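You operate a simulated robot arm through the tools that you are given. There is no shell and no other tool. Be economical: measure what you need, move in short steps, check, and stop when the job is done.

You are at the controls of a simulated robot arm. One attempt, no reset.

## Task
Tamp the coping joint, seat the slate dowel and spray the joint damp.
Fine: tamp all of it with the tamper and put that back; the dowel goes right down in the dowel hole; spray after tamping. Set down upright: tamper.

It is judged by the outcome, as a careful person would: the job done as asked, and still so three seconds after it is handed in. It fails if anything else is knocked over, pushed out of place, dropped, spilled or broken.

## Robot
A 6-joint arm with a two-finger parallel gripper, fixed in place. Base frame: the origin is at the foot of the arm, x ahead of it, y to its left, z up; the work surface is at about z = 820. Readings come in mm, degrees, newtons and seconds.
With the tool pointing down near the work surface it reaches from about 260 to 680 mm from the base axis. Its first joint turns from -66.0 to 66.0 degrees. Payload 2.9 kg.
The TCP is the grasp point between the finger pads, 30 mm short of the fingertips. In the tool frame z runs along the fingers and y along their closing line. The gripper opens to 110 mm. The fingers are 20 mm wide and 10 mm thick; the gripper's body (48 by 112 mm) begins 55 mm behind the TCP.
Orientation is that of the tool frame in the base frame, as [roll, pitch, yaw] about the fixed x, y, z axes, in that order (R = Rz(yaw) Ry(pitch) Rx(roll)). With the fingers straight down and closing along the base's y, the tool's x points along the base's -x, its y along +y and its z along -z.

## Interface
- The arm moves only by the tool servo_tool. Its argument "steps" is a list of rows, each a list of 3 entries, a list of its own where there are three numbers: the turn, a rotation vector about the base's x, y, z in units of 8 degrees (1.0 is 8 degrees), then the shift along the base's x, y, z in units of 40 mm (1.0 is 40 mm), then the finger opening in mm, from 0 to 110. In form: [[[ax, ay, az], [x, y, z], jaw], ...]. A call has 1 to 12 rows; each row shifts and turns the commanded pose from where the row before left it. A call with a number of a shift or a turn outside -1 to 1 is refused whole. Each row takes 0.2 s and may step no farther than 50 mm and 8.6 degrees from the row before; otherwise, or with a gripper value out of range, the whole call is refused. A pose out of reach is approached as far as the arm can. The call stops where the force on the tool passes 50 N (or 10 N more than at its start, if that is more) or the arm is blocked; 0.2 s more then pass. The fingers move at their own pace (about 108 mm/s each) and stop on an object; they squeeze with about 21 N. The grip force told is the motor's: it shows also when the fingers shut on nothing. Time passes only in rows, and 0.2 s behind the last, so rows that do not move let the fingers close. It gives the time, the measured TCP pose, the force on the tool (base axes), the opening and the grip force at its end, in the units of the frame above (readings bear some noise), with the torque about the TCP (base axes, N m) and any sound that the robot's microphone picked up, and new pictures: "show" is both (left out), scene, wrist or none.
- Cameras (640 x 400 px; columns grow to the right, rows downward): "scene" is fixed at [99.8, 436.8, 1405.1]; the picture's right is [-0.65, -0.76, 0.00], its down [-0.35, 0.30, -0.89] and it looks along [0.68, -0.58, -0.46] (base axes); focal length 291 px, centre (320, 200). "wrist" rides on the gripper at [72, 17, -103] in the tool frame; the picture's right is [-0.23, 0.97, 0.00], its down [-0.76, -0.18, -0.62] and it looks along [-0.61, -0.14, 0.78] (tool axes); focal length 222 px, centre (320, 200). There is no depth. A picture from a camera that has moved, and an enlarged one, comes with that camera's place and axes in the base frame and with its lens. The place of the scene camera against the robot may be out by one fixed shift of up to 18 mm in any direction.
- inspect(camera, box): a new picture of the part [left, top, right, bottom] of that camera's present view, enlarged. No time passes.
- job_done(): hands the job in; it is judged then, once.

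Go step by step. Nothing tells you positions but the pictures and the camera data: compare them with the known pose of the tool, close in by small moves and look again before you grip or let go. The budget is 120 turns and 200 pictures, counting those below and the enlarged ones. Unless the task says otherwise, let go and move clear before handing in, and close with one line.

The tools are called after ">>>" by a JSON object that holds its "api" and its "payload". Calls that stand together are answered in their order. servo_tool: Moves the arm, as the interface text tells. Its arguments: {"type":"object","properties":{"steps":{"type":"array","items":{"type":"array"}},"show":{"type":"string","enum":["both","scene","wrist","none"]}},"required":["steps"]} The other tools are called the same way: inspect (camera, box) takes an enlarged picture of a part of a camera's view; job_done () hands the job in.

At the start:

```text
time_s: 0.0
tool_pos: [421.4, 180.9, 1244.5]
tool_rot: [-180.0, -0.1, -179.9]
wrist_force: [-0.1, 0.0, 0.5]
moment: [-0.01, 0.0, 0.0]
width: 110.1
grasp_force: 0.0
```

scene: 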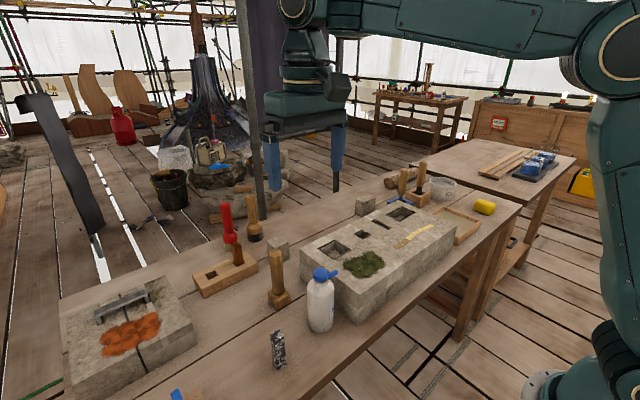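
wrist: 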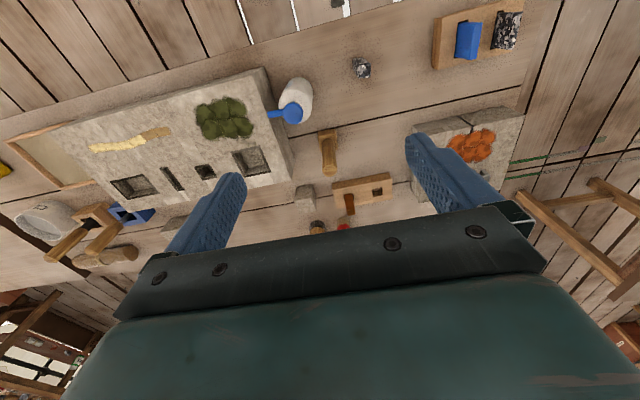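

I see a bench with a coping stone (recesses, moss, a yellow strip), tool blocks, a spray bottle and a dark dowel-like piece. First I'll take enlarged looks.

>>> {"api": "inspect", "payload": {"camera": "scene", "box": [180, 180, 340, 280]}}

>>> {"api": "inspect", "payload": {"camera": "scene", "box": [290, 160, 530, 310]}}

>>> {"api": "inspect", "payload": {"camera": "scene", "box": [50, 250, 350, 400]}}

>>> {"api": "inspect", "payload": {"camera": "wrist", "box": [0, 60, 320, 260]}}

>>> {"api": "inspect", "payload": {"camera": "wrist", "box": [240, 0, 560, 240]}}

```text
4.00 times, centred on (260, 230) of scene
camera zoom: at [99.8, 436.8, 1405.1], right [-0.65, -0.76, 0.0], down [-0.35, 0.3, -0.89], along [0.68, -0.58, -0.46], focal length 1164 px, centre (560, 80)
```

zoom: 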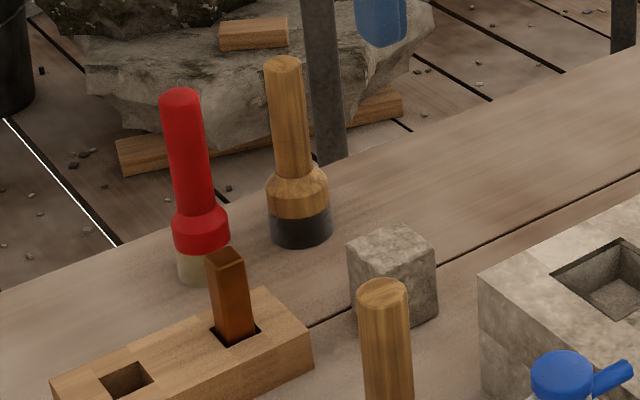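

```text
2.67 times, centred on (410, 235) of scene
camera zoom: at [99.8, 436.8, 1405.1], right [-0.65, -0.76, 0.0], down [-0.35, 0.3, -0.89], along [0.68, -0.58, -0.46], focal length 776 px, centre (80, 107)
```

zoom: 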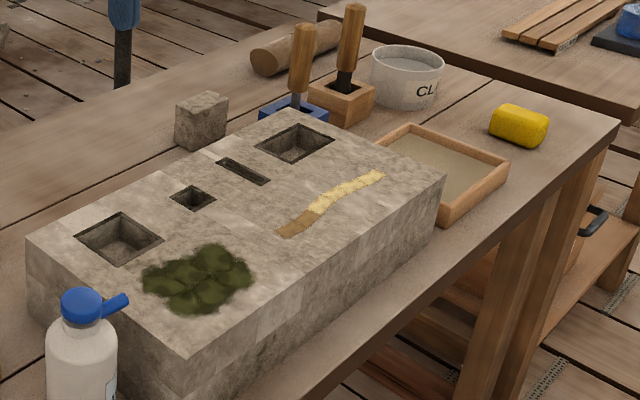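

```text
2.13 times, centred on (200, 325) of scene
camera zoom: at [99.8, 436.8, 1405.1], right [-0.65, -0.76, 0.0], down [-0.35, 0.3, -0.89], along [0.68, -0.58, -0.46], focal length 621 px, centre (576, -67)
```

zoom: 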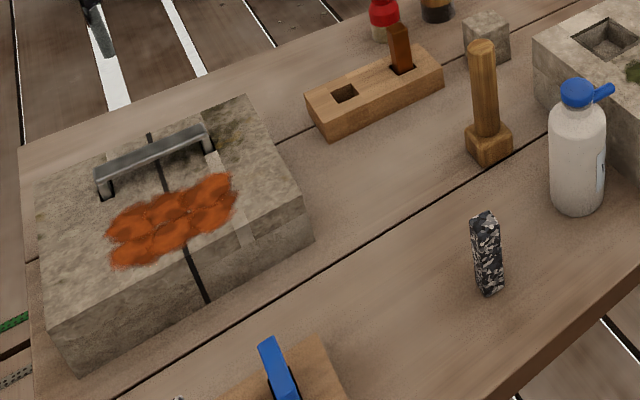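

```text
2.00 times, centred on (160, 160) of wrist
camera zoom: at [348.5, 198.9, 1347.4], right [0.23, 0.97, 0.0], down [0.76, -0.18, 0.62], along [0.61, -0.14, -0.78], focal length 444 px, centre (640, 280)
```

zoom: 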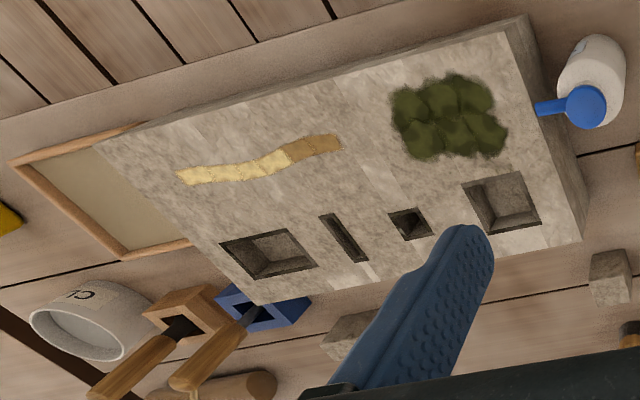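

```text
1.67 times, centred on (400, 120) of wrist
camera zoom: at [348.5, 198.9, 1347.4], right [0.23, 0.97, 0.0], down [0.76, -0.18, 0.62], along [0.61, -0.14, -0.78], focal length 370 px, centre (187, 333)
```

zoom: 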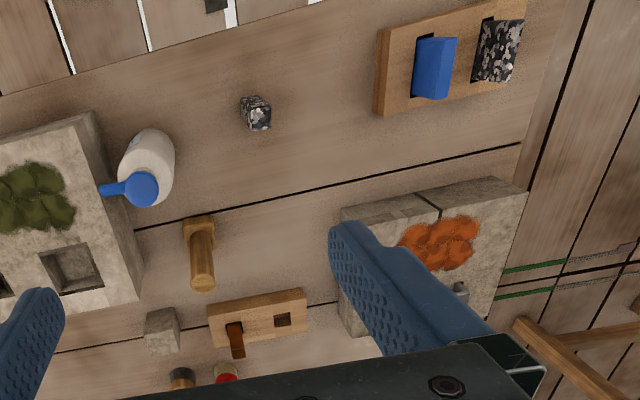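

The tall stone with the holes and the sand-coloured strip looks like the coping. The wooden tool with a square foot near (565,170) is probably the tamper. Next I'll move for closer views of the dowel candidates.

>>> {"api": "servo_tool", "payload": {"steps": [[[0, 0, 0], [-0.2, 0.9, -0.4], 110], [[0, 0, 0], [-0.2, 0.9, -0.4], 110], [[0, 0, 0], [-0.2, 0.9, -0.4], 110], [[0, 0, 0], [-0.2, 0.9, -0.4], 110], [[0, 0, 0], [-0.2, 0.9, -0.4], 110], [[0, 0, 0], [-0.2, 0.9, -0.4], 110]], "show": "wrist"}}

```text
time_s: 1.4
tool_pos: [374.4, 398.9, 1146.8]
tool_rot: [180.0, 0.1, 179.8]
wrist_force: [0.4, 1.0, -0.2]
moment: [0.01, 0.0, 0.02]
width: 110.0
grasp_force: 0.1
camera wrist: at [301.5, 416.0, 1249.8], right [0.23, 0.97, 0.0], down [0.76, -0.18, 0.62], along [0.61, -0.14, -0.78], focal length 222 px, centre (320, 200)
```

wrist: 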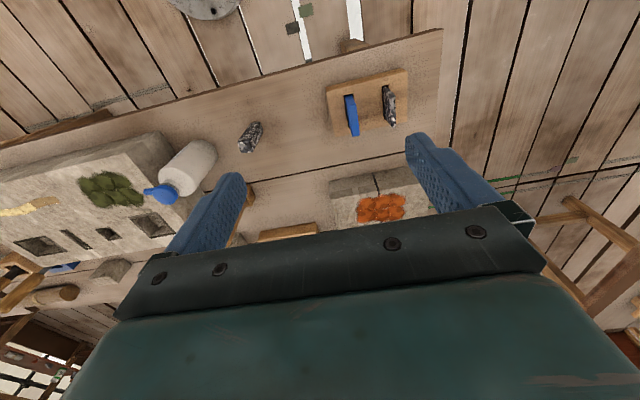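

>>> {"api": "inspect", "payload": {"camera": "wrist", "box": [300, 60, 428, 140]}}

>>> {"api": "inspect", "payload": {"camera": "wrist", "box": [160, 100, 288, 180]}}

>>> {"api": "inspect", "payload": {"camera": "scene", "box": [240, 320, 320, 380]}}

```text
5.00 times, centred on (364, 100) of wrist
camera zoom: at [301.5, 416.0, 1249.8], right [0.23, 0.97, 0.0], down [0.76, -0.18, 0.62], along [0.61, -0.14, -0.78], focal length 1111 px, centre (100, 700)
```

zoom: 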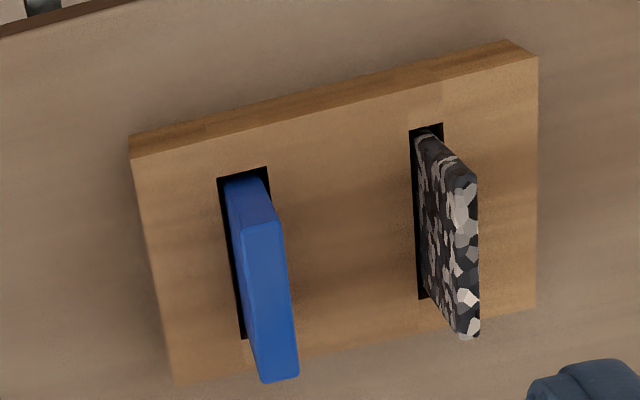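

```text
5.00 times, centred on (224, 140) of wrist
camera zoom: at [301.5, 416.0, 1249.8], right [0.23, 0.97, 0.0], down [0.76, -0.18, 0.62], along [0.61, -0.14, -0.78], focal length 1111 px, centre (800, 500)
```

zoom: 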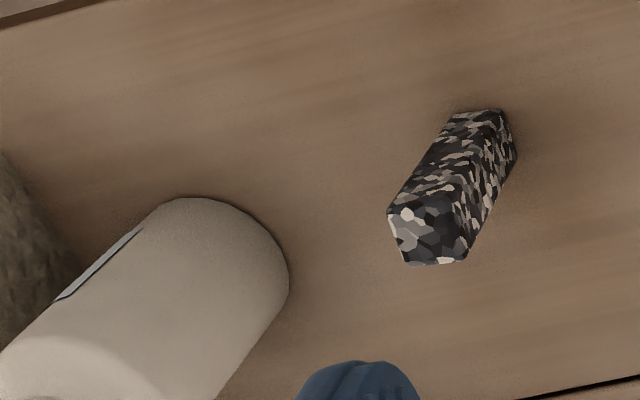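

```text
6.67 times, centred on (280, 350) of scene
camera zoom: at [99.8, 436.8, 1405.1], right [-0.65, -0.76, 0.0], down [-0.35, 0.3, -0.89], along [0.68, -0.58, -0.46], focal length 1940 px, centre (587, -800)
```

zoom: 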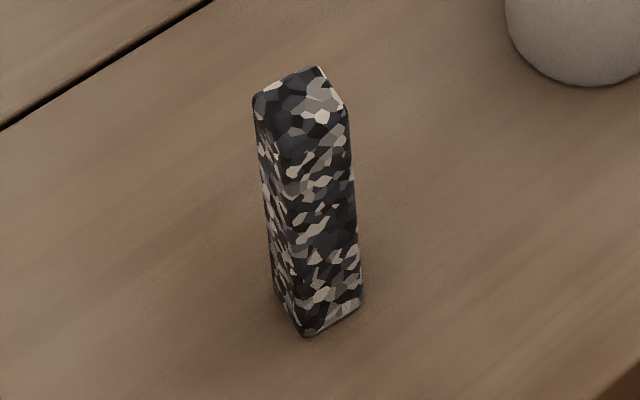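

The free-standing speckled square bar near (430,261), about 90 mm tall, fits the slate dowel. Next I'll look at the tamper, bottle and coping from closer.

>>> {"api": "servo_tool", "payload": {"steps": [[[0, 0, 0], [0, -1, 0], 110], [[0, 0, 0], [0, -1, 0], 110], [[0, 0, 0], [0, -1, 0], 110], [[0, 0, 0], [0, -1, 0], 110], [[0, 0, 0], [0, -1, 0], 110], [[0, 0, 0], [0, -1, 0], 110]], "show": "wrist"}}

>>> {"api": "inspect", "payload": {"camera": "wrist", "box": [220, 60, 440, 200]}}

>>> {"api": "servo_tool", "payload": {"steps": [[[0, 0, 0], [0, -1, 0], 110], [[0, 0, 0], [0, -1, 0], 110], [[0, 0, 0], [0, -1, 0], 110], [[0, 0, 0], [0, -1, 0], 110], [[0, 0, 0], [0, -1, 0], 110], [[0, 0, 0], [0, -1, 0], 110]], "show": "wrist"}}

>>> {"api": "inspect", "payload": {"camera": "wrist", "box": [160, 40, 400, 200]}}

```text
time_s: 2.8
tool_pos: [372.6, 157.9, 1148.1]
tool_rot: [180.0, 0.1, 180.0]
wrist_force: [-1.1, 0.2, 0.5]
moment: [0.01, 0.0, 0.01]
width: 110.0
grasp_force: 0.2
camera wrist: at [300.3, 176.8, 1251.8], right [0.23, 0.97, 0.0], down [0.76, -0.18, 0.62], along [0.61, -0.14, -0.78], focal length 222 px, centre (320, 200)
```

wrist: 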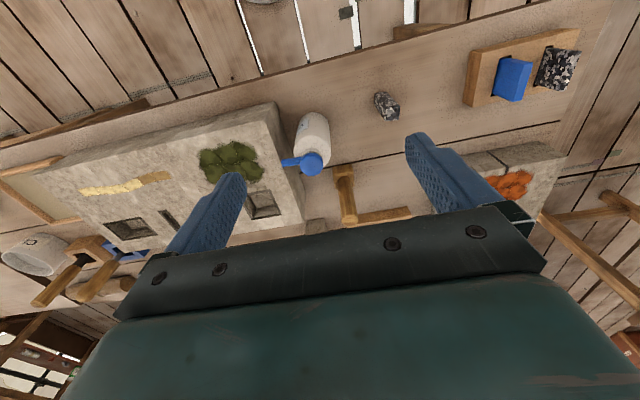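

```text
2.86 times, centred on (330, 130) of wrist
camera zoom: at [300.3, 176.8, 1251.8], right [0.23, 0.97, 0.0], down [0.76, -0.18, 0.62], along [0.61, -0.14, -0.78], focal length 635 px, centre (291, 400)
```

zoom: 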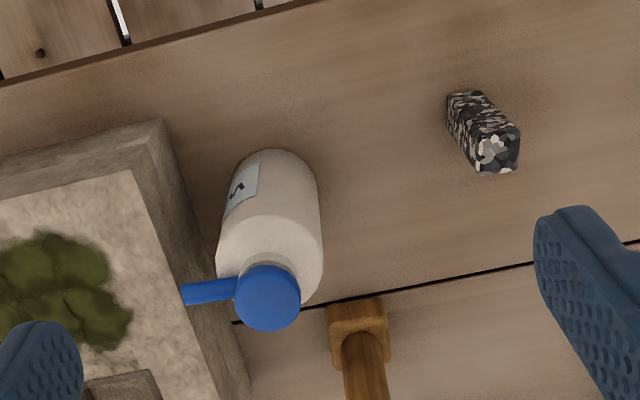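

```text
time_s: 4.2
tool_pos: [373.8, -81.2, 1147.3]
tool_rot: [180.0, -0.1, -180.0]
wrist_force: [0.8, 0.1, 0.1]
moment: [0.02, -0.01, 0.01]
width: 110.0
grasp_force: 0.1
camera wrist: at [301.5, -63.3, 1249.5], right [0.23, 0.97, 0.0], down [0.76, -0.18, 0.62], along [0.61, -0.14, -0.78], focal length 222 px, centre (320, 200)
```

wrist: 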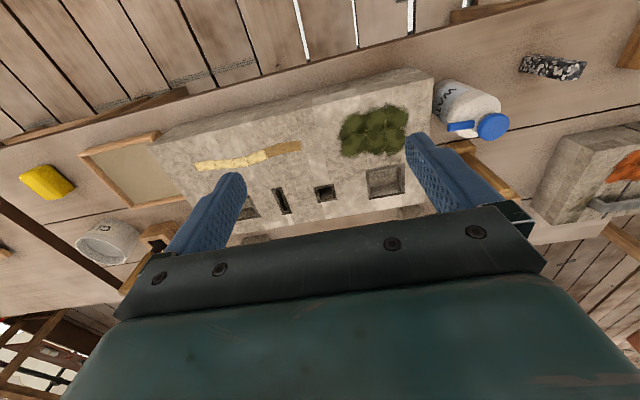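

```text
2.50 times, centred on (280, 120) of wrist
camera zoom: at [301.5, -63.3, 1249.5], right [0.23, 0.97, 0.0], down [0.76, -0.18, 0.62], along [0.61, -0.14, -0.78], focal length 555 px, centre (420, 400)
```

zoom: 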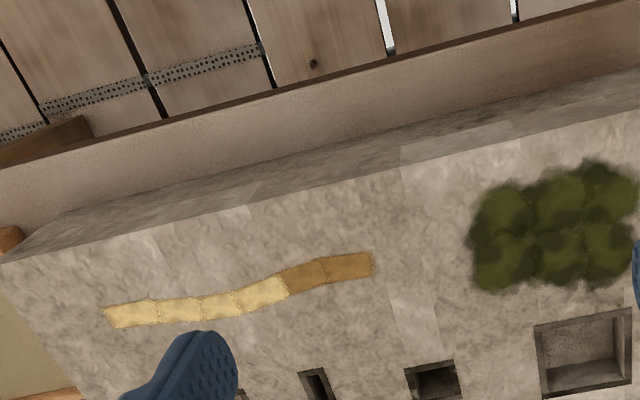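

The pale/brown strip runs about y −127 to −316 at x ≈ 447, on the stone top at z ≈ 917. The tamper stands near (569,168) with its top at z ≈ 977. I'll move over it and look.

>>> {"api": "servo_tool", "payload": {"steps": [[[0, 0, 0], [0.6, 0.89, -0.25], 90], [[0, 0, 0], [0.6, 0.89, -0.25], 90], [[0, 0, 0], [0.6, 0.89, -0.25], 90], [[0, 0, 0], [0.6, 0.89, -0.25], 90], [[0, 0, 0], [0.6, 0.89, -0.25], 90], [[0, 0, 0], [0.6, 0.89, -0.25], 90], [[0, 0, 0], [0.6, 0.89, -0.25], 90]]}}

```text
time_s: 5.8
tool_pos: [541.5, 166.9, 1075.8]
tool_rot: [-180.0, 0.0, 180.0]
wrist_force: [0.2, 0.1, 0.2]
moment: [-0.02, 0.01, -0.04]
width: 89.9
grasp_force: 0.0
camera wrist: at [469.8, 184.3, 1179.9], right [0.23, 0.97, 0.0], down [0.76, -0.18, 0.62], along [0.61, -0.14, -0.78], focal length 222 px, centre (320, 200)
```

scene: 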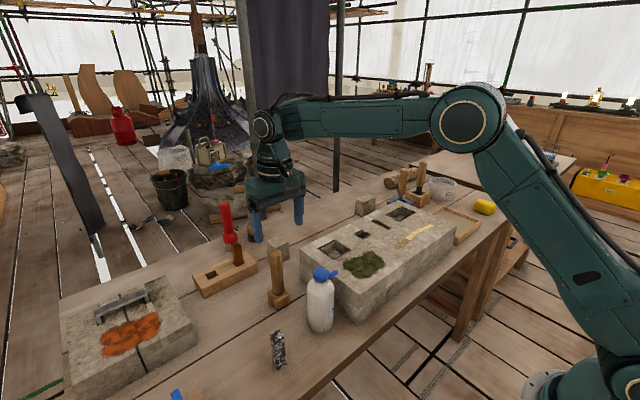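
wrist: 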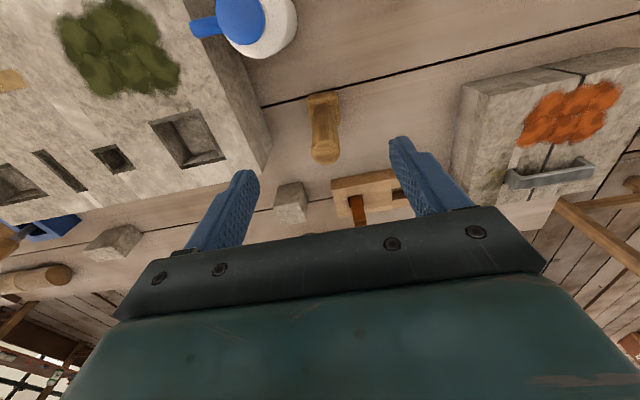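

>>> {"api": "inspect", "payload": {"camera": "wrist", "box": [270, 70, 380, 180]}}

>>> {"api": "inspect", "payload": {"camera": "scene", "box": [240, 230, 340, 340]}}

```text
3.64 times, centred on (325, 125) of wrist
camera zoom: at [469.8, 184.3, 1179.9], right [0.23, 0.97, 0.0], down [0.76, -0.18, 0.62], along [0.61, -0.14, -0.78], focal length 808 px, centre (302, 473)
```

zoom: 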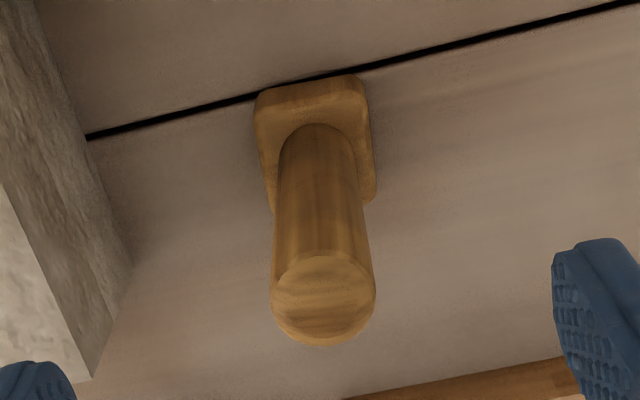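

```text
3.64 times, centred on (290, 285) of scene
camera zoom: at [99.8, 436.8, 1405.1], right [-0.65, -0.76, 0.0], down [-0.35, 0.3, -0.89], along [0.68, -0.58, -0.46], focal length 1058 px, centre (429, -109)
```

zoom: 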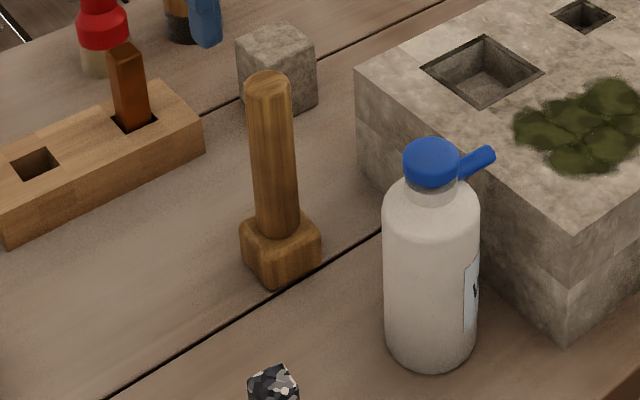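

>>> {"api": "servo_tool", "payload": {"steps": [[[0, 0, 0], [0.76, 0.0, -0.3], 80], [[0, 0, 0], [0, 0, -0.5], 80], [[0, 0, 0], [0, 0, -0.6], 80]]}}

```text
time_s: 6.6
tool_pos: [570.5, 166.8, 1021.5]
tool_rot: [180.0, 0.0, -180.0]
wrist_force: [-0.2, -0.2, 0.2]
moment: [-0.01, 0.0, 0.0]
width: 79.8
grasp_force: 0.1
camera wrist: at [498.0, 184.5, 1124.5], right [0.23, 0.97, 0.0], down [0.76, -0.18, 0.62], along [0.61, -0.14, -0.78], focal length 222 px, centre (320, 200)
```

scene: 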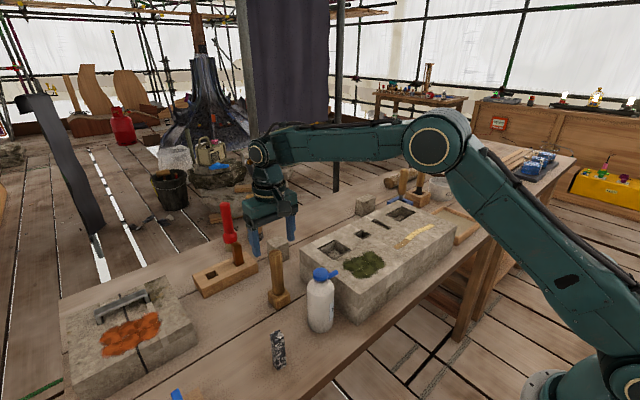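
wrist: 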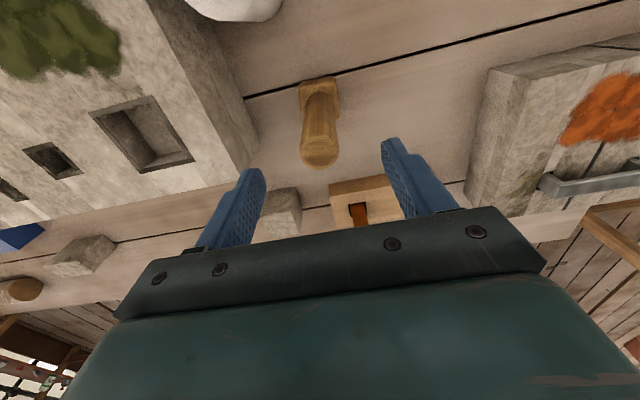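

The handle top projects to about (572,167,973), consistent between views. I'll descend and grip.

>>> {"api": "servo_tool", "payload": {"steps": [[[0, 0, 0], [0.03, 0, -0.7], 80], [[0, 0, 0], [0, 0, -0.7], 80], [[0, 0, 0], [0, 0, -0.7], 80]], "show": "wrist"}}

>>> {"api": "inspect", "payload": {"camera": "scene", "box": [220, 180, 340, 310]}}

```text
time_s: 7.4
tool_pos: [571.8, 166.9, 938.6]
tool_rot: [180.0, 0.0, 180.0]
wrist_force: [0.8, -0.1, -1.0]
moment: [0.01, 0.01, 0.03]
width: 79.9
grasp_force: 0.2
camera wrist: at [499.9, 183.7, 1040.7], right [0.23, 0.97, 0.0], down [0.76, -0.18, 0.62], along [0.61, -0.14, -0.78], focal length 222 px, centre (320, 200)
```

wrist: 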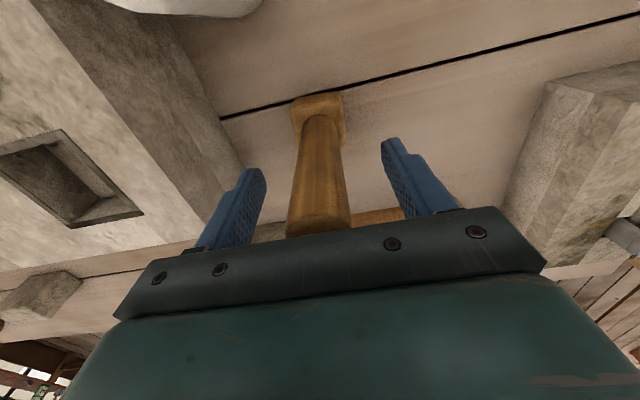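

```text
3.08 times, centred on (280, 245) of scene
camera zoom: at [99.8, 436.8, 1405.1], right [-0.65, -0.76, 0.0], down [-0.35, 0.3, -0.89], along [0.68, -0.58, -0.46], focal length 895 px, centre (443, 62)
```

zoom: 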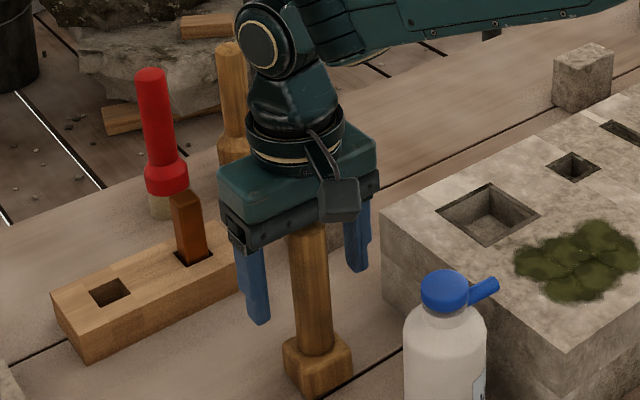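

Aligned with the handle between the pads. Closing.

>>> {"api": "servo_tool", "payload": {"steps": [[[0, 0, 0], [0, 0, 0], 10], [[0, 0, 0], [0, 0, 0], 10], [[0, 0, 0], [0, 0, 0], 10]], "show": "wrist"}}

>>> {"api": "servo_tool", "payload": {"steps": [[[0, 0, 0], [0, 0, 0.5], 10], [[0, 0, 0], [0, 0, 0.5], 10]]}}

```text
time_s: 8.2
tool_pos: [572.0, 165.7, 937.7]
tool_rot: [-180.0, 0.0, -179.9]
wrist_force: [0.4, 0.0, -0.4]
moment: [0.01, -0.01, 0.0]
width: 29.4
grasp_force: 21.0
camera wrist: at [499.8, 183.8, 1040.9], right [0.23, 0.97, 0.0], down [0.76, -0.18, 0.62], along [0.61, -0.14, -0.78], focal length 222 px, centre (320, 200)
```

wrist: 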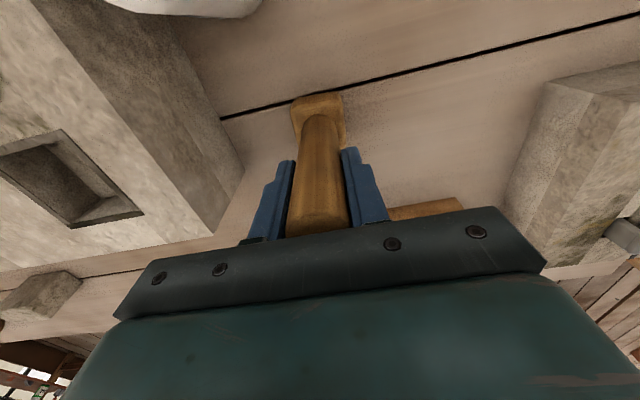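

```text
time_s: 8.8
tool_pos: [571.2, 167.2, 977.3]
tool_rot: [-180.0, 0.0, -180.0]
wrist_force: [-0.6, 0.1, -3.1]
moment: [-0.01, -0.01, 0.02]
width: 29.5
grasp_force: 21.1
camera wrist: at [499.2, 183.3, 1081.7], right [0.23, 0.97, 0.0], down [0.76, -0.18, 0.62], along [0.61, -0.14, -0.78], focal length 222 px, centre (320, 200)
```

scene: 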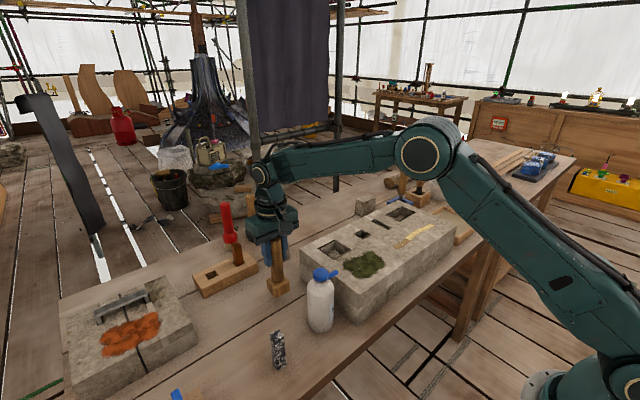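
wrist: 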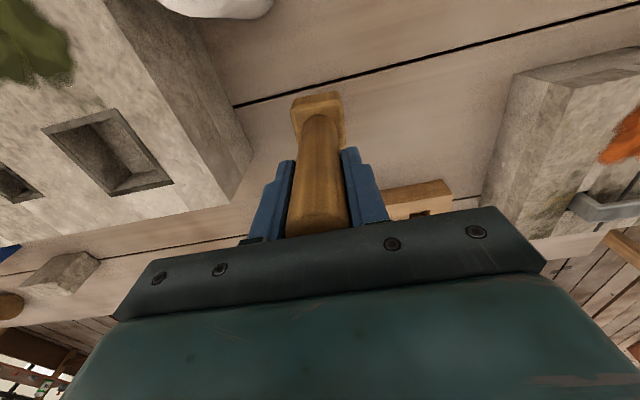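

Tamper held, with its foot about 118 mm below the TCP. I'll lift and carry it above the brown end of the joint.

>>> {"api": "servo_tool", "payload": {"steps": [[[0, 0, 0], [0, 0, 1], 10], [[0, 0, 0], [0, 0, 1], 10], [[0, 0, 0], [0, 0, 1], 10], [[0, 0, 0], [-0.35, -0.85, 0], 10], [[0, 0, 0], [-0.35, -0.85, 0], 10], [[0, 0, 0], [-0.35, -0.85, 0], 10], [[0, 0, 0], [-0.35, -0.85, 0], 10], [[0, 0, 0], [-0.35, -0.85, 0], 10], [[0, 0, 0], [-0.35, -0.85, 0], 10], [[0, 0, 0], [-0.35, -0.85, 0], 10], [[0, 0, 0], [-0.35, -0.85, 0], 10], [[0, 0, 0], [-0.35, -0.85, -0.5], 10]]}}

>>> {"api": "inspect", "payload": {"camera": "wrist", "box": [200, 40, 440, 240]}}

>>> {"api": "inspect", "payload": {"camera": "scene", "box": [320, 160, 480, 300]}}

```text
time_s: 11.4
tool_pos: [447.0, -141.3, 1079.6]
tool_rot: [-180.0, 0.0, 180.0]
wrist_force: [0.3, 0.6, -3.0]
moment: [0.03, 0.0, -0.02]
width: 29.3
grasp_force: 21.6
camera wrist: at [374.5, -122.9, 1182.2], right [0.23, 0.97, 0.0], down [0.76, -0.18, 0.62], along [0.61, -0.14, -0.78], focal length 222 px, centre (320, 200)
```

scene: 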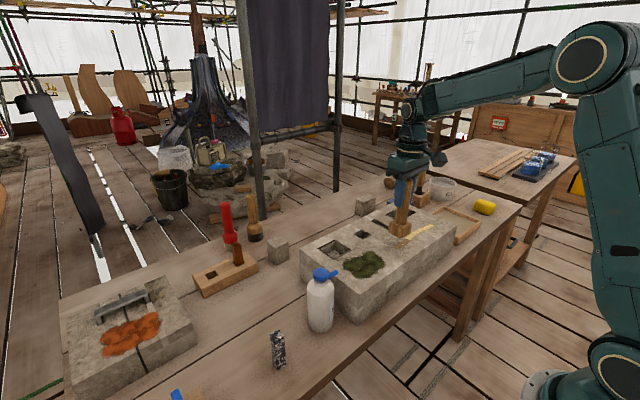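
wrist: 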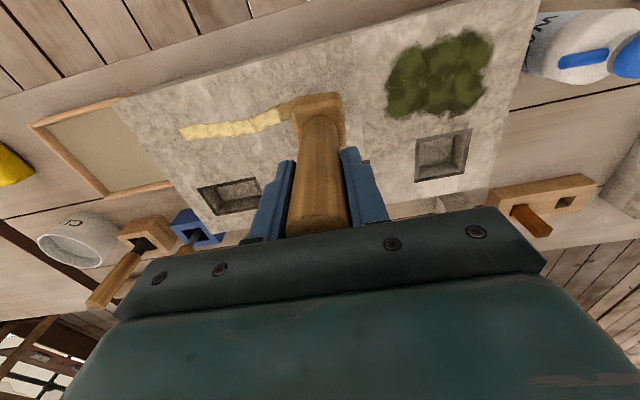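

```text
2.00 times, centred on (320, 140) of wrist
camera zoom: at [374.5, -122.9, 1182.2], right [0.23, 0.97, 0.0], down [0.76, -0.18, 0.62], along [0.61, -0.14, -0.78], focal length 444 px, centre (320, 320)
```

zoom: 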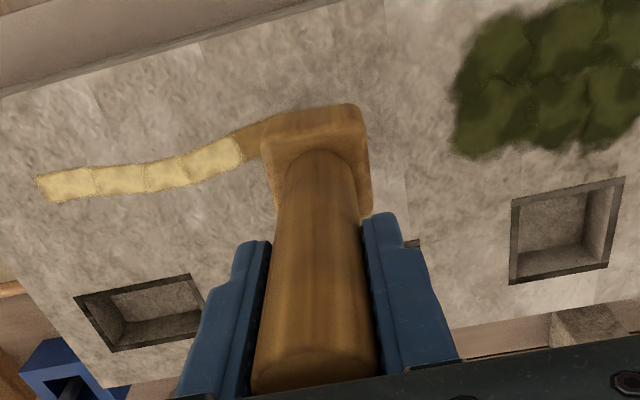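

```text
2.86 times, centred on (400, 230) of scene
camera zoom: at [99.8, 436.8, 1405.1], right [-0.65, -0.76, 0.0], down [-0.35, 0.3, -0.89], along [0.68, -0.58, -0.46], focal length 832 px, centre (91, 114)
```

zoom: 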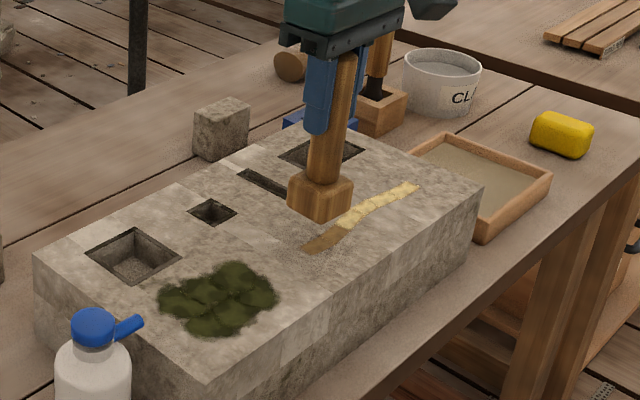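

The joint has six cells: two already brown, then four pale. I'll tamp cell by cell, lowering gently at the first one to find contact.

>>> {"api": "servo_tool", "payload": {"steps": [[[0, 0, 0], [-0.05, 0, -0.6], 10], [[0, 0, 0], [0, 0, -0.4], 10], [[0, 0, 0], [0, 0, -0.1], 10], [[0, 0, 0], [0, 0, -0.05], 10], [[0, 0, 0], [0, 0, -0.05], 10]], "show": "none"}}

```text
time_s: 12.6
tool_pos: [447.1, -140.7, 1030.9]
tool_rot: [-179.9, 0.3, 179.9]
wrist_force: [3.4, -3.5, 16.3]
moment: [-0.14, -0.07, 0.08]
width: 29.6
grasp_force: 20.7
```

>>> {"api": "servo_tool", "payload": {"steps": [[[0, 0, 0], [0, 0, 0.5], 10]]}}

>>> {"api": "inspect", "payload": {"camera": "scene", "box": [370, 190, 470, 270]}}

```text
time_s: 13.0
tool_pos: [445.4, -138.9, 1049.2]
tool_rot: [179.9, -0.2, 180.0]
wrist_force: [-0.5, -0.1, -0.9]
moment: [-0.01, 0.0, 0.0]
width: 29.4
grasp_force: 20.9
camera wrist: at [372.3, -122.4, 1152.1], right [0.23, 0.97, 0.0], down [0.76, -0.18, 0.62], along [0.6, -0.14, -0.78], focal length 222 px, centre (320, 200)
```

scene: 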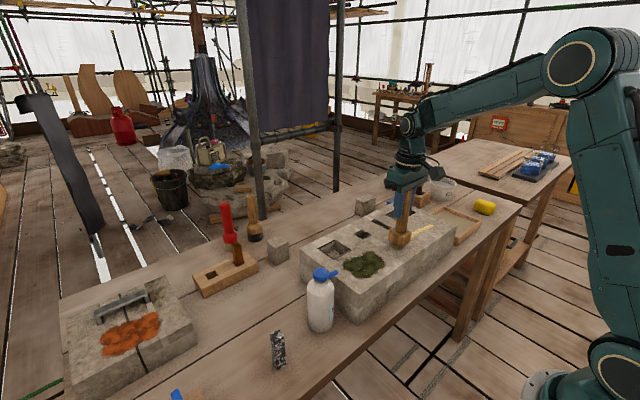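
wrist: 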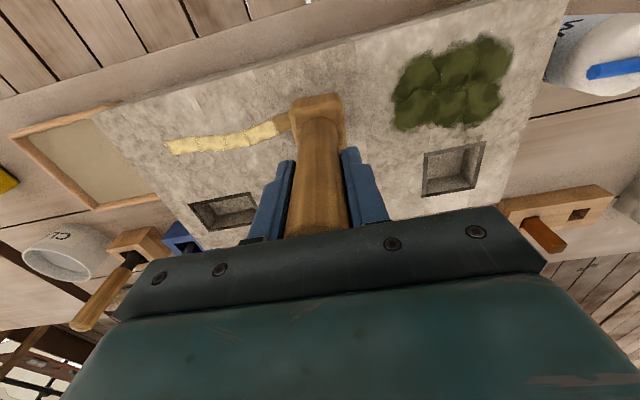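

```text
5.00 times, centred on (420, 230) of scene
camera zoom: at [99.9, 436.8, 1405.1], right [-0.65, -0.76, 0.0], down [-0.35, 0.3, -0.89], along [0.68, -0.58, -0.46], focal length 1455 px, centre (-180, 50)
```

zoom: 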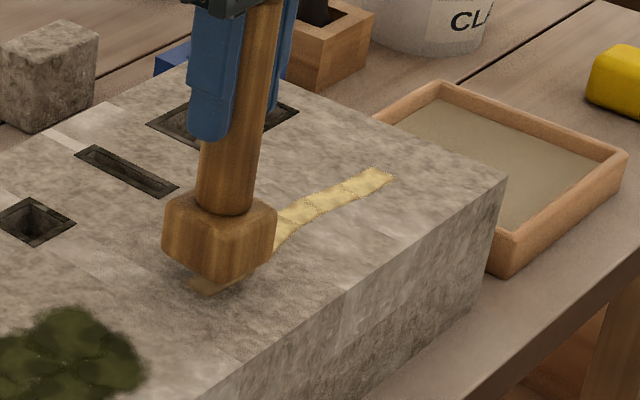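

>>> {"api": "servo_tool", "payload": {"steps": [[[0, 0, 0], [-0.05, -0.8, 0], 10], [[0, 0, 0], [0, 0, -0.46], 10], [[0, 0, 0], [0, 0, -0.06], 10], [[0, 0, 0], [0, 0, 0], 10], [[0, 0, 0], [0, 0, 0.52], 10], [[0, 0, 0], [0.12, -0.77, 0], 10], [[0, 0, 0], [0, 0, -0.46], 10], [[0, 0, 0], [0, 0, -0.06], 10], [[0, 0, 0], [0, 0, 0], 10]], "show": "none"}}

>>> {"api": "servo_tool", "payload": {"steps": [[[0, 0, 0], [0, 0, 0.52], 10], [[0, 0, 0], [0.0, 0.8, 0.3], 10], [[0, 0, 0], [0.0, 0.6, 0.5], 10]]}}

>>> {"api": "inspect", "payload": {"camera": "wrist", "box": [140, 60, 400, 220]}}

```text
time_s: 15.0
tool_pos: [447.1, -202.3, 1030.1]
tool_rot: [180.0, 0.1, 179.9]
wrist_force: [-6.4, -0.4, 12.6]
moment: [0.08, 0.4, 0.05]
width: 29.7
grasp_force: 20.8
```

```text
time_s: 15.8
tool_pos: [447.1, -146.4, 1082.6]
tool_rot: [-179.9, 0.0, 180.0]
wrist_force: [0.6, -0.2, -3.5]
moment: [0.01, -0.07, 0.02]
width: 29.6
grasp_force: 21.1
camera wrist: at [373.6, -128.2, 1186.0], right [0.23, 0.97, 0.0], down [0.76, -0.18, 0.62], along [0.61, -0.14, -0.78], focal length 222 px, centre (320, 200)
```

scene: 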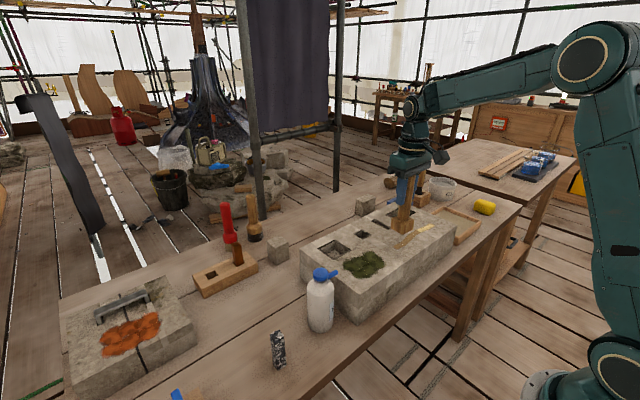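
wrist: 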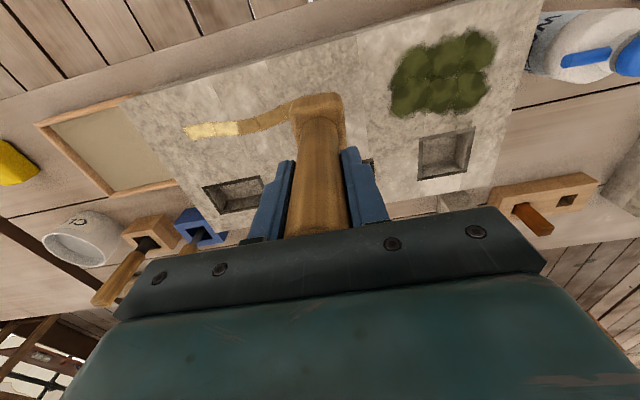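

```text
2.46 times, centred on (270, 140) of wrist
camera zoom: at [373.6, -128.2, 1186.0], right [0.23, 0.97, 0.0], down [0.76, -0.18, 0.62], along [0.61, -0.14, -0.78], focal length 547 px, centre (443, 348)
```

zoom: 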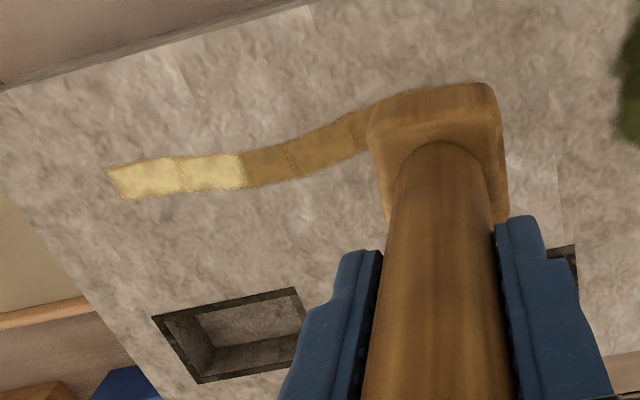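

Tamping works; the cells turn brown. Two pale cells remain at y ≈ −265 and −298.

>>> {"api": "servo_tool", "payload": {"steps": [[[0, 0, 0], [0, -1, -0.3], 10], [[0, 0, 0], [0, -1, -0.3], 10], [[0, 0, 0], [0, -0.65, -0.2], 10], [[0, 0, 0], [0, 0, -0.46], 10], [[0, 0, 0], [0, 0, -0.06], 10], [[0, 0, 0], [0, 0, 0], 10], [[0, 0, 0], [0, 0, 0.52], 10], [[0, 0, 0], [-0.1, -0.95, 0], 10], [[0, 0, 0], [0, 0, -0.46], 10], [[0, 0, 0], [0, 0, -0.06], 10], [[0, 0, 0], [0, 0, 0], 10]], "show": "none"}}

>>> {"api": "servo_tool", "payload": {"steps": [[[0, 0, 0], [0, 0, 0.52], 10], [[0, 0, 0], [0.0, 0.8, 0.5], 10], [[0, 0, 0], [0.0, 0.8, 0.7], 10], [[0, 0, 0], [0.0, 1, 0], 10], [[0, 0, 0], [0.0, 1, 0], 10]]}}

>>> {"api": "inspect", "payload": {"camera": "wrist", "box": [140, 60, 400, 220]}}

>>> {"api": "inspect", "payload": {"camera": "scene", "box": [370, 190, 470, 270]}}

```text
time_s: 18.2
tool_pos: [443.4, -290.6, 1030.6]
tool_rot: [180.0, 0.1, 180.0]
wrist_force: [-4.3, -0.2, 12.7]
moment: [0.17, 0.19, 0.09]
width: 29.5
grasp_force: 20.3
```

```text
time_s: 19.4
tool_pos: [443.2, -145.1, 1096.3]
tool_rot: [-180.0, 0.0, 179.9]
wrist_force: [0.9, 0.4, -3.3]
moment: [0.0, -0.02, 0.0]
width: 29.3
grasp_force: 21.5
camera wrist: at [370.8, -127.0, 1199.3], right [0.23, 0.97, 0.0], down [0.76, -0.18, 0.62], along [0.61, -0.14, -0.78], focal length 222 px, centre (320, 200)
```

scene: 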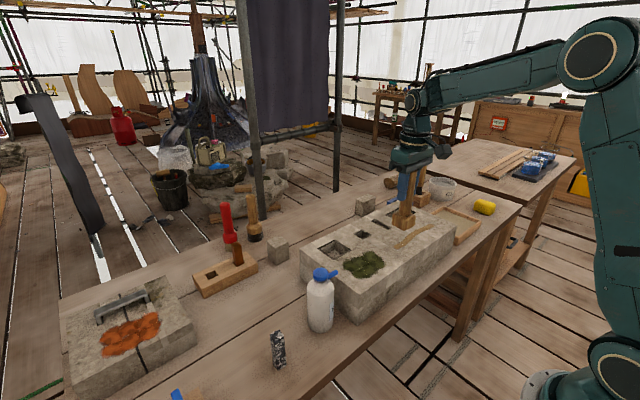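
wrist: 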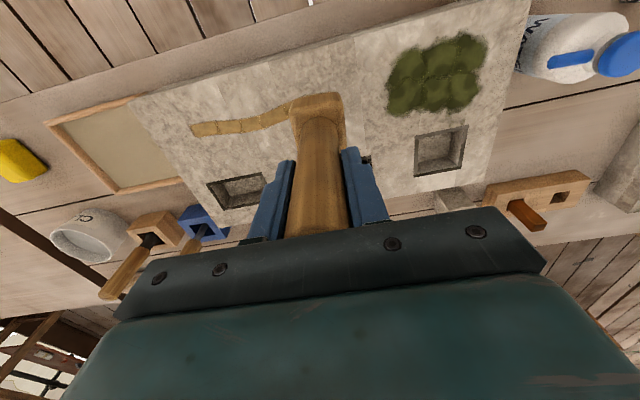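

```text
2.46 times, centred on (270, 140) of wrist
camera zoom: at [370.8, -127.0, 1199.3], right [0.23, 0.97, 0.0], down [0.76, -0.18, 0.62], along [0.61, -0.14, -0.78], focal length 547 px, centre (443, 348)
```

zoom: 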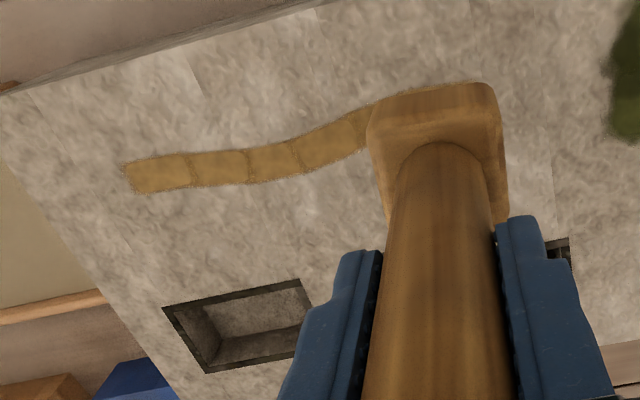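

```text
5.00 times, centred on (420, 230) of scene
camera zoom: at [99.9, 436.8, 1405.1], right [-0.65, -0.76, 0.0], down [-0.35, 0.3, -0.89], along [0.68, -0.58, -0.46], focal length 1455 px, centre (-180, 50)
```

zoom: 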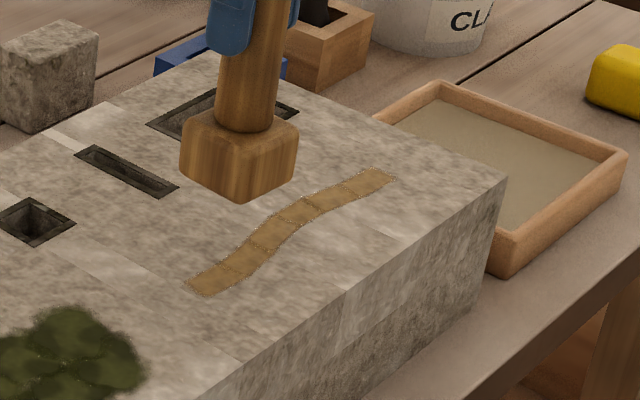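

All six cells are tamped. I'll carry the tamper back to its place.

>>> {"api": "servo_tool", "payload": {"steps": [[[0, 0, 0], [0.357, 0.867, 0], 10], [[0, 0, 0], [0.357, 0.867, 0], 10], [[0, 0, 0], [0.357, 0.867, 0], 10], [[0, 0, 0], [0.357, 0.867, 0], 10], [[0, 0, 0], [0.357, 0.867, 0], 10], [[0, 0, 0], [0.357, 0.867, 0], 10], [[0, 0, 0], [0.357, 0.867, 0], 10], [[0, 0, 0], [0.357, 0.867, 0], 10], [[0, 0, 0], [0.357, 0.867, 0], 10], [[0, 0, 0], [0, 0, -1], 10], [[0, 0, 0], [0, 0, -1], 10], [[0, 0, 0], [0, 0, -1], 10]]}}

```text
time_s: 22.0
tool_pos: [572.6, 165.1, 976.8]
tool_rot: [-180.0, 0.1, -180.0]
wrist_force: [1.1, 0.2, -2.9]
moment: [-0.01, 0.0, 0.0]
width: 29.6
grasp_force: 20.8
camera wrist: at [500.9, 182.8, 1080.7], right [0.23, 0.97, 0.0], down [0.76, -0.18, 0.62], along [0.61, -0.14, -0.78], focal length 222 px, centre (320, 200)
```

scene: 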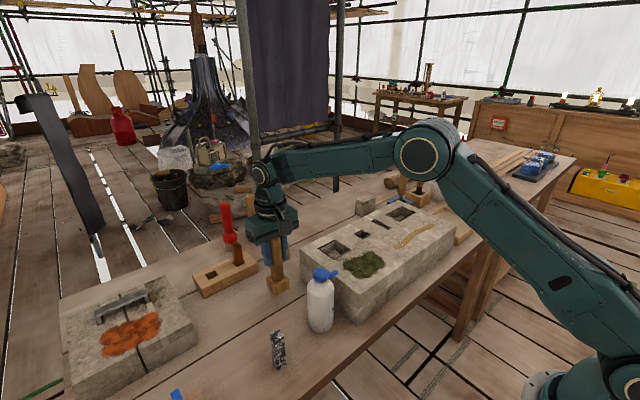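
wrist: 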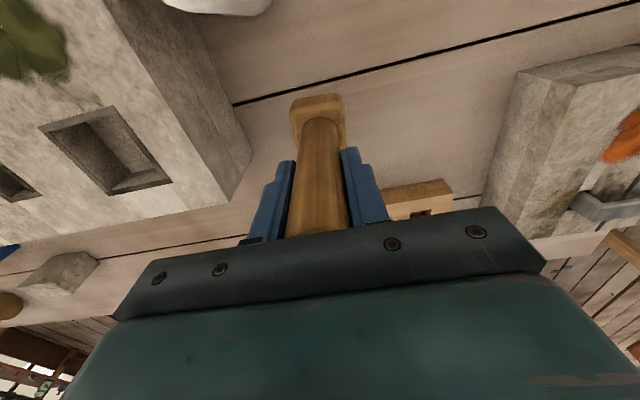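

>>> {"api": "servo_tool", "payload": {"steps": [[[0, 0, 0], [-0.02, 0.04, -0.5], 10], [[0, 0, 0], [0, 0, -0.38], 10], [[0, 0, 0], [0, 0, -0.07], 10], [[0, 0, 0], [0, 0, -0.03], 10]], "show": "none"}}

```text
time_s: 23.0
tool_pos: [572.7, 167.4, 939.4]
tool_rot: [180.0, 0.0, 179.9]
wrist_force: [0.4, 0.5, -2.8]
moment: [0.0, -0.04, 0.01]
width: 29.3
grasp_force: 21.1
```

>>> {"api": "servo_tool", "payload": {"steps": [[[0, 0, 0], [0, 0, -0.05], 10], [[0, 0, 0], [0, 0, -0.03], 10]], "show": "none"}}

```text
time_s: 23.6
tool_pos: [571.6, 167.5, 935.0]
tool_rot: [-180.0, 0.0, 179.9]
wrist_force: [-0.6, -0.4, -3.4]
moment: [0.01, 0.0, 0.01]
width: 29.6
grasp_force: 20.8
```

>>> {"api": "servo_tool", "payload": {"steps": [[[0, 0, 0], [0, 0, -0.04], 10], [[0, 0, 0], [0, 0, 0], 10]], "show": "none"}}

```text
time_s: 24.2
tool_pos: [571.4, 168.9, 934.4]
tool_rot: [180.0, 0.1, -180.0]
wrist_force: [-0.2, 0.0, -2.4]
moment: [-0.02, 0.01, 0.0]
width: 29.6
grasp_force: 20.8
```

>>> {"api": "servo_tool", "payload": {"steps": [[[0, 0, 0], [0, 0, -0.05], 10], [[0, 0, 0], [0, 0, 0], 10]], "show": "none"}}

```text
time_s: 24.8
tool_pos: [571.4, 167.0, 932.1]
tool_rot: [180.0, 0.0, 180.0]
wrist_force: [0.1, -0.4, -2.0]
moment: [0.0, -0.02, 0.01]
width: 29.6
grasp_force: 20.3
```

>>> {"api": "servo_tool", "payload": {"steps": [[[0, 0, 0], [0, 0, -0.04], 10], [[0, 0, 0], [0, 0, 0], 10]], "show": "none"}}

>>> {"api": "inspect", "payload": {"camera": "scene", "box": [240, 230, 340, 340]}}

```text
time_s: 25.4
tool_pos: [571.6, 168.1, 931.1]
tool_rot: [-180.0, 0.0, -179.9]
wrist_force: [0.6, 0.5, -0.9]
moment: [0.08, 0.0, 0.0]
width: 29.5
grasp_force: 20.9
```

```text
3.64 times, centred on (290, 285) of scene
camera zoom: at [99.8, 436.8, 1405.1], right [-0.65, -0.76, 0.0], down [-0.35, 0.3, -0.89], along [0.68, -0.58, -0.46], focal length 1058 px, centre (429, -109)
```

zoom: 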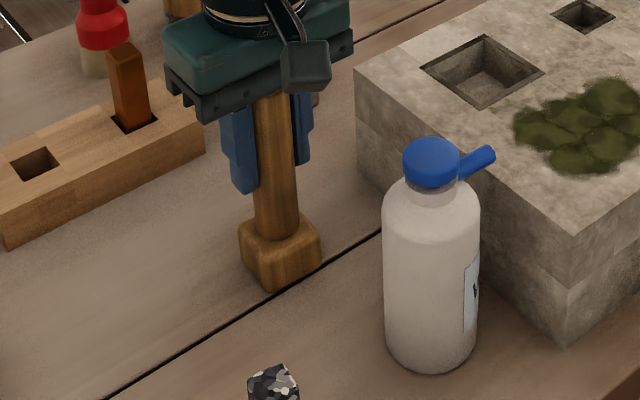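

>>> {"api": "servo_tool", "payload": {"steps": [[[0, 0, 0], [0, 0, -0.03], 10], [[0, 0, 0], [0, 0, 0], 10]], "show": "none"}}

```text
time_s: 26.0
tool_pos: [571.6, 166.9, 931.2]
tool_rot: [179.9, 0.2, -180.0]
wrist_force: [-4.9, 1.0, 9.6]
moment: [0.01, 0.28, 0.01]
width: 29.7
grasp_force: 20.9
```

Contact with the bench. I'll release and retreat upward.

>>> {"api": "servo_tool", "payload": {"steps": [[[0, 0, 0], [0, 0, 0.01], 50], [[0, 0, 0], [0, 0, 0], 80], [[0, 0, 0], [0, 0, 0.5], 80], [[0, 0, 0], [0, 0, 1], 80], [[0, 0, 0], [0, 0, 1], 80], [[0, 0, 0], [0, 0, 1], 80]]}}

>>> {"api": "inspect", "payload": {"camera": "scene", "box": [240, 230, 340, 340]}}

```text
time_s: 27.4
tool_pos: [571.8, 170.3, 1070.5]
tool_rot: [180.0, 0.0, -179.9]
wrist_force: [-0.4, 0.2, 0.0]
moment: [0.01, 0.01, 0.0]
width: 80.1
grasp_force: 0.0
camera wrist: at [499.5, 186.8, 1173.6], right [0.23, 0.97, 0.0], down [0.76, -0.18, 0.62], along [0.61, -0.14, -0.78], focal length 222 px, centre (320, 200)
```

scene: 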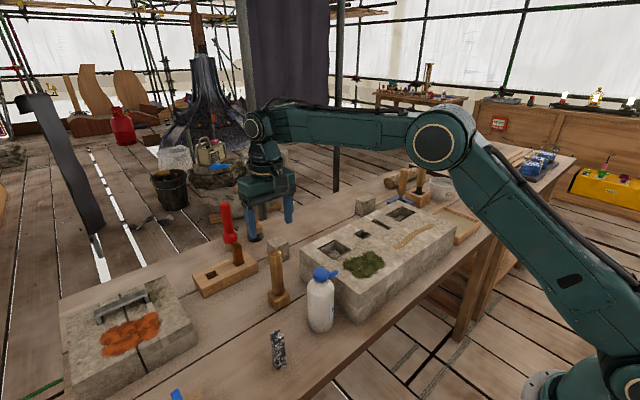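
wrist: 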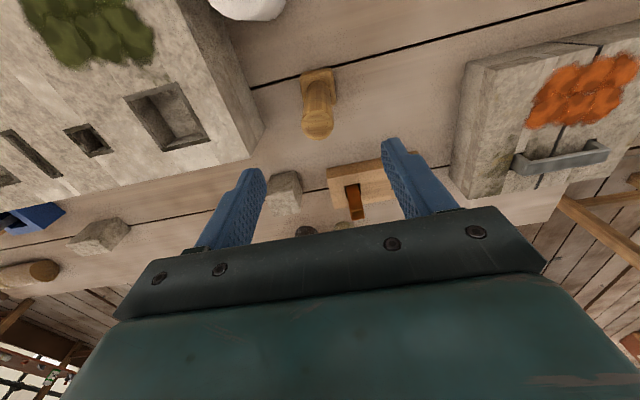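

```text
3.64 times, centred on (290, 285) of scene
camera zoom: at [99.8, 436.8, 1405.1], right [-0.65, -0.76, 0.0], down [-0.35, 0.3, -0.89], along [0.68, -0.58, -0.46], focal length 1058 px, centre (429, -109)
```

zoom: 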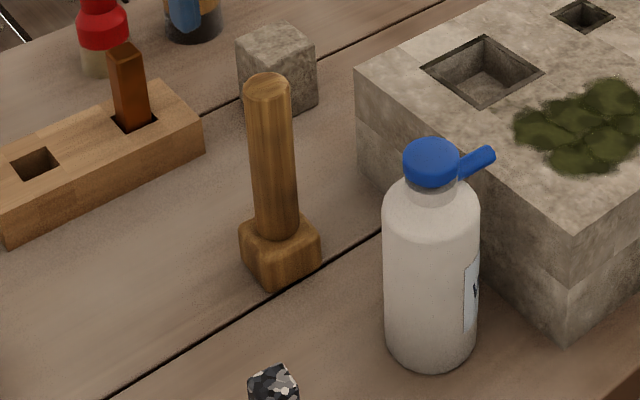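

Tamper is back standing as before. Next I'll get a close look at the dowel.

>>> {"api": "servo_tool", "payload": {"steps": [[[0, 0, 0], [-0.86, 0.46, 0], 80], [[0, 0, 0], [-0.86, 0.46, 0], 80], [[0, 0, 0], [-0.86, 0.46, 0], 80], [[0, 0, 0], [-0.86, 0.46, -0.3], 80], [[0, 0, 0], [-0.86, 0.46, -0.5], 80]], "show": "wrist"}}

>>> {"api": "inspect", "payload": {"camera": "wrist", "box": [260, 50, 400, 160]}}

```text
time_s: 28.6
tool_pos: [402.3, 261.2, 1036.9]
tool_rot: [180.0, 0.0, 180.0]
wrist_force: [0.1, 0.4, -0.3]
moment: [0.0, 0.01, 0.01]
width: 79.9
grasp_force: 0.0
camera wrist: at [328.5, 279.6, 1139.6], right [0.23, 0.97, 0.0], down [0.76, -0.18, 0.62], along [0.61, -0.14, -0.78], focal length 222 px, centre (320, 200)
```

wrist: 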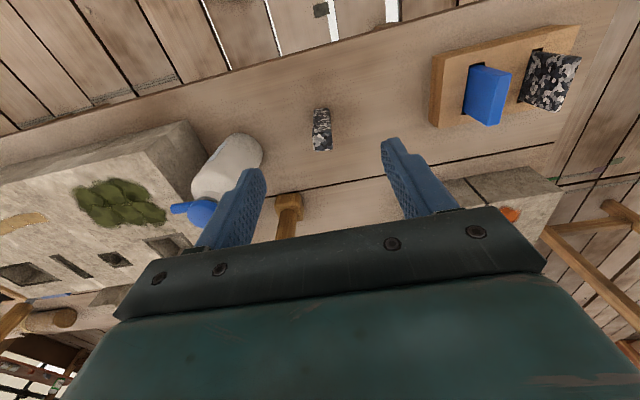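

```text
3.64 times, centred on (330, 105) of wrist
camera zoom: at [328.5, 279.6, 1139.6], right [0.23, 0.97, 0.0], down [0.76, -0.18, 0.62], along [0.61, -0.14, -0.78], focal length 808 px, centre (284, 546)
```

zoom: 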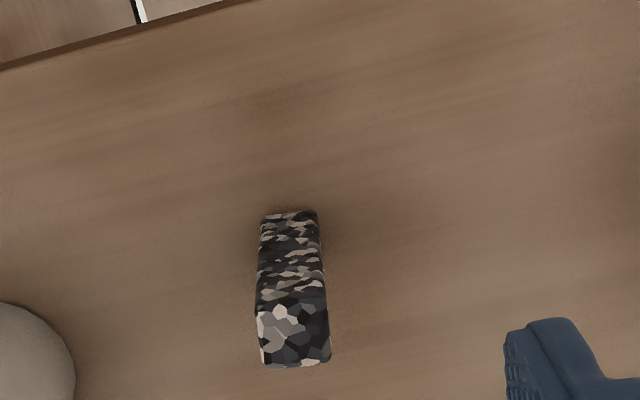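

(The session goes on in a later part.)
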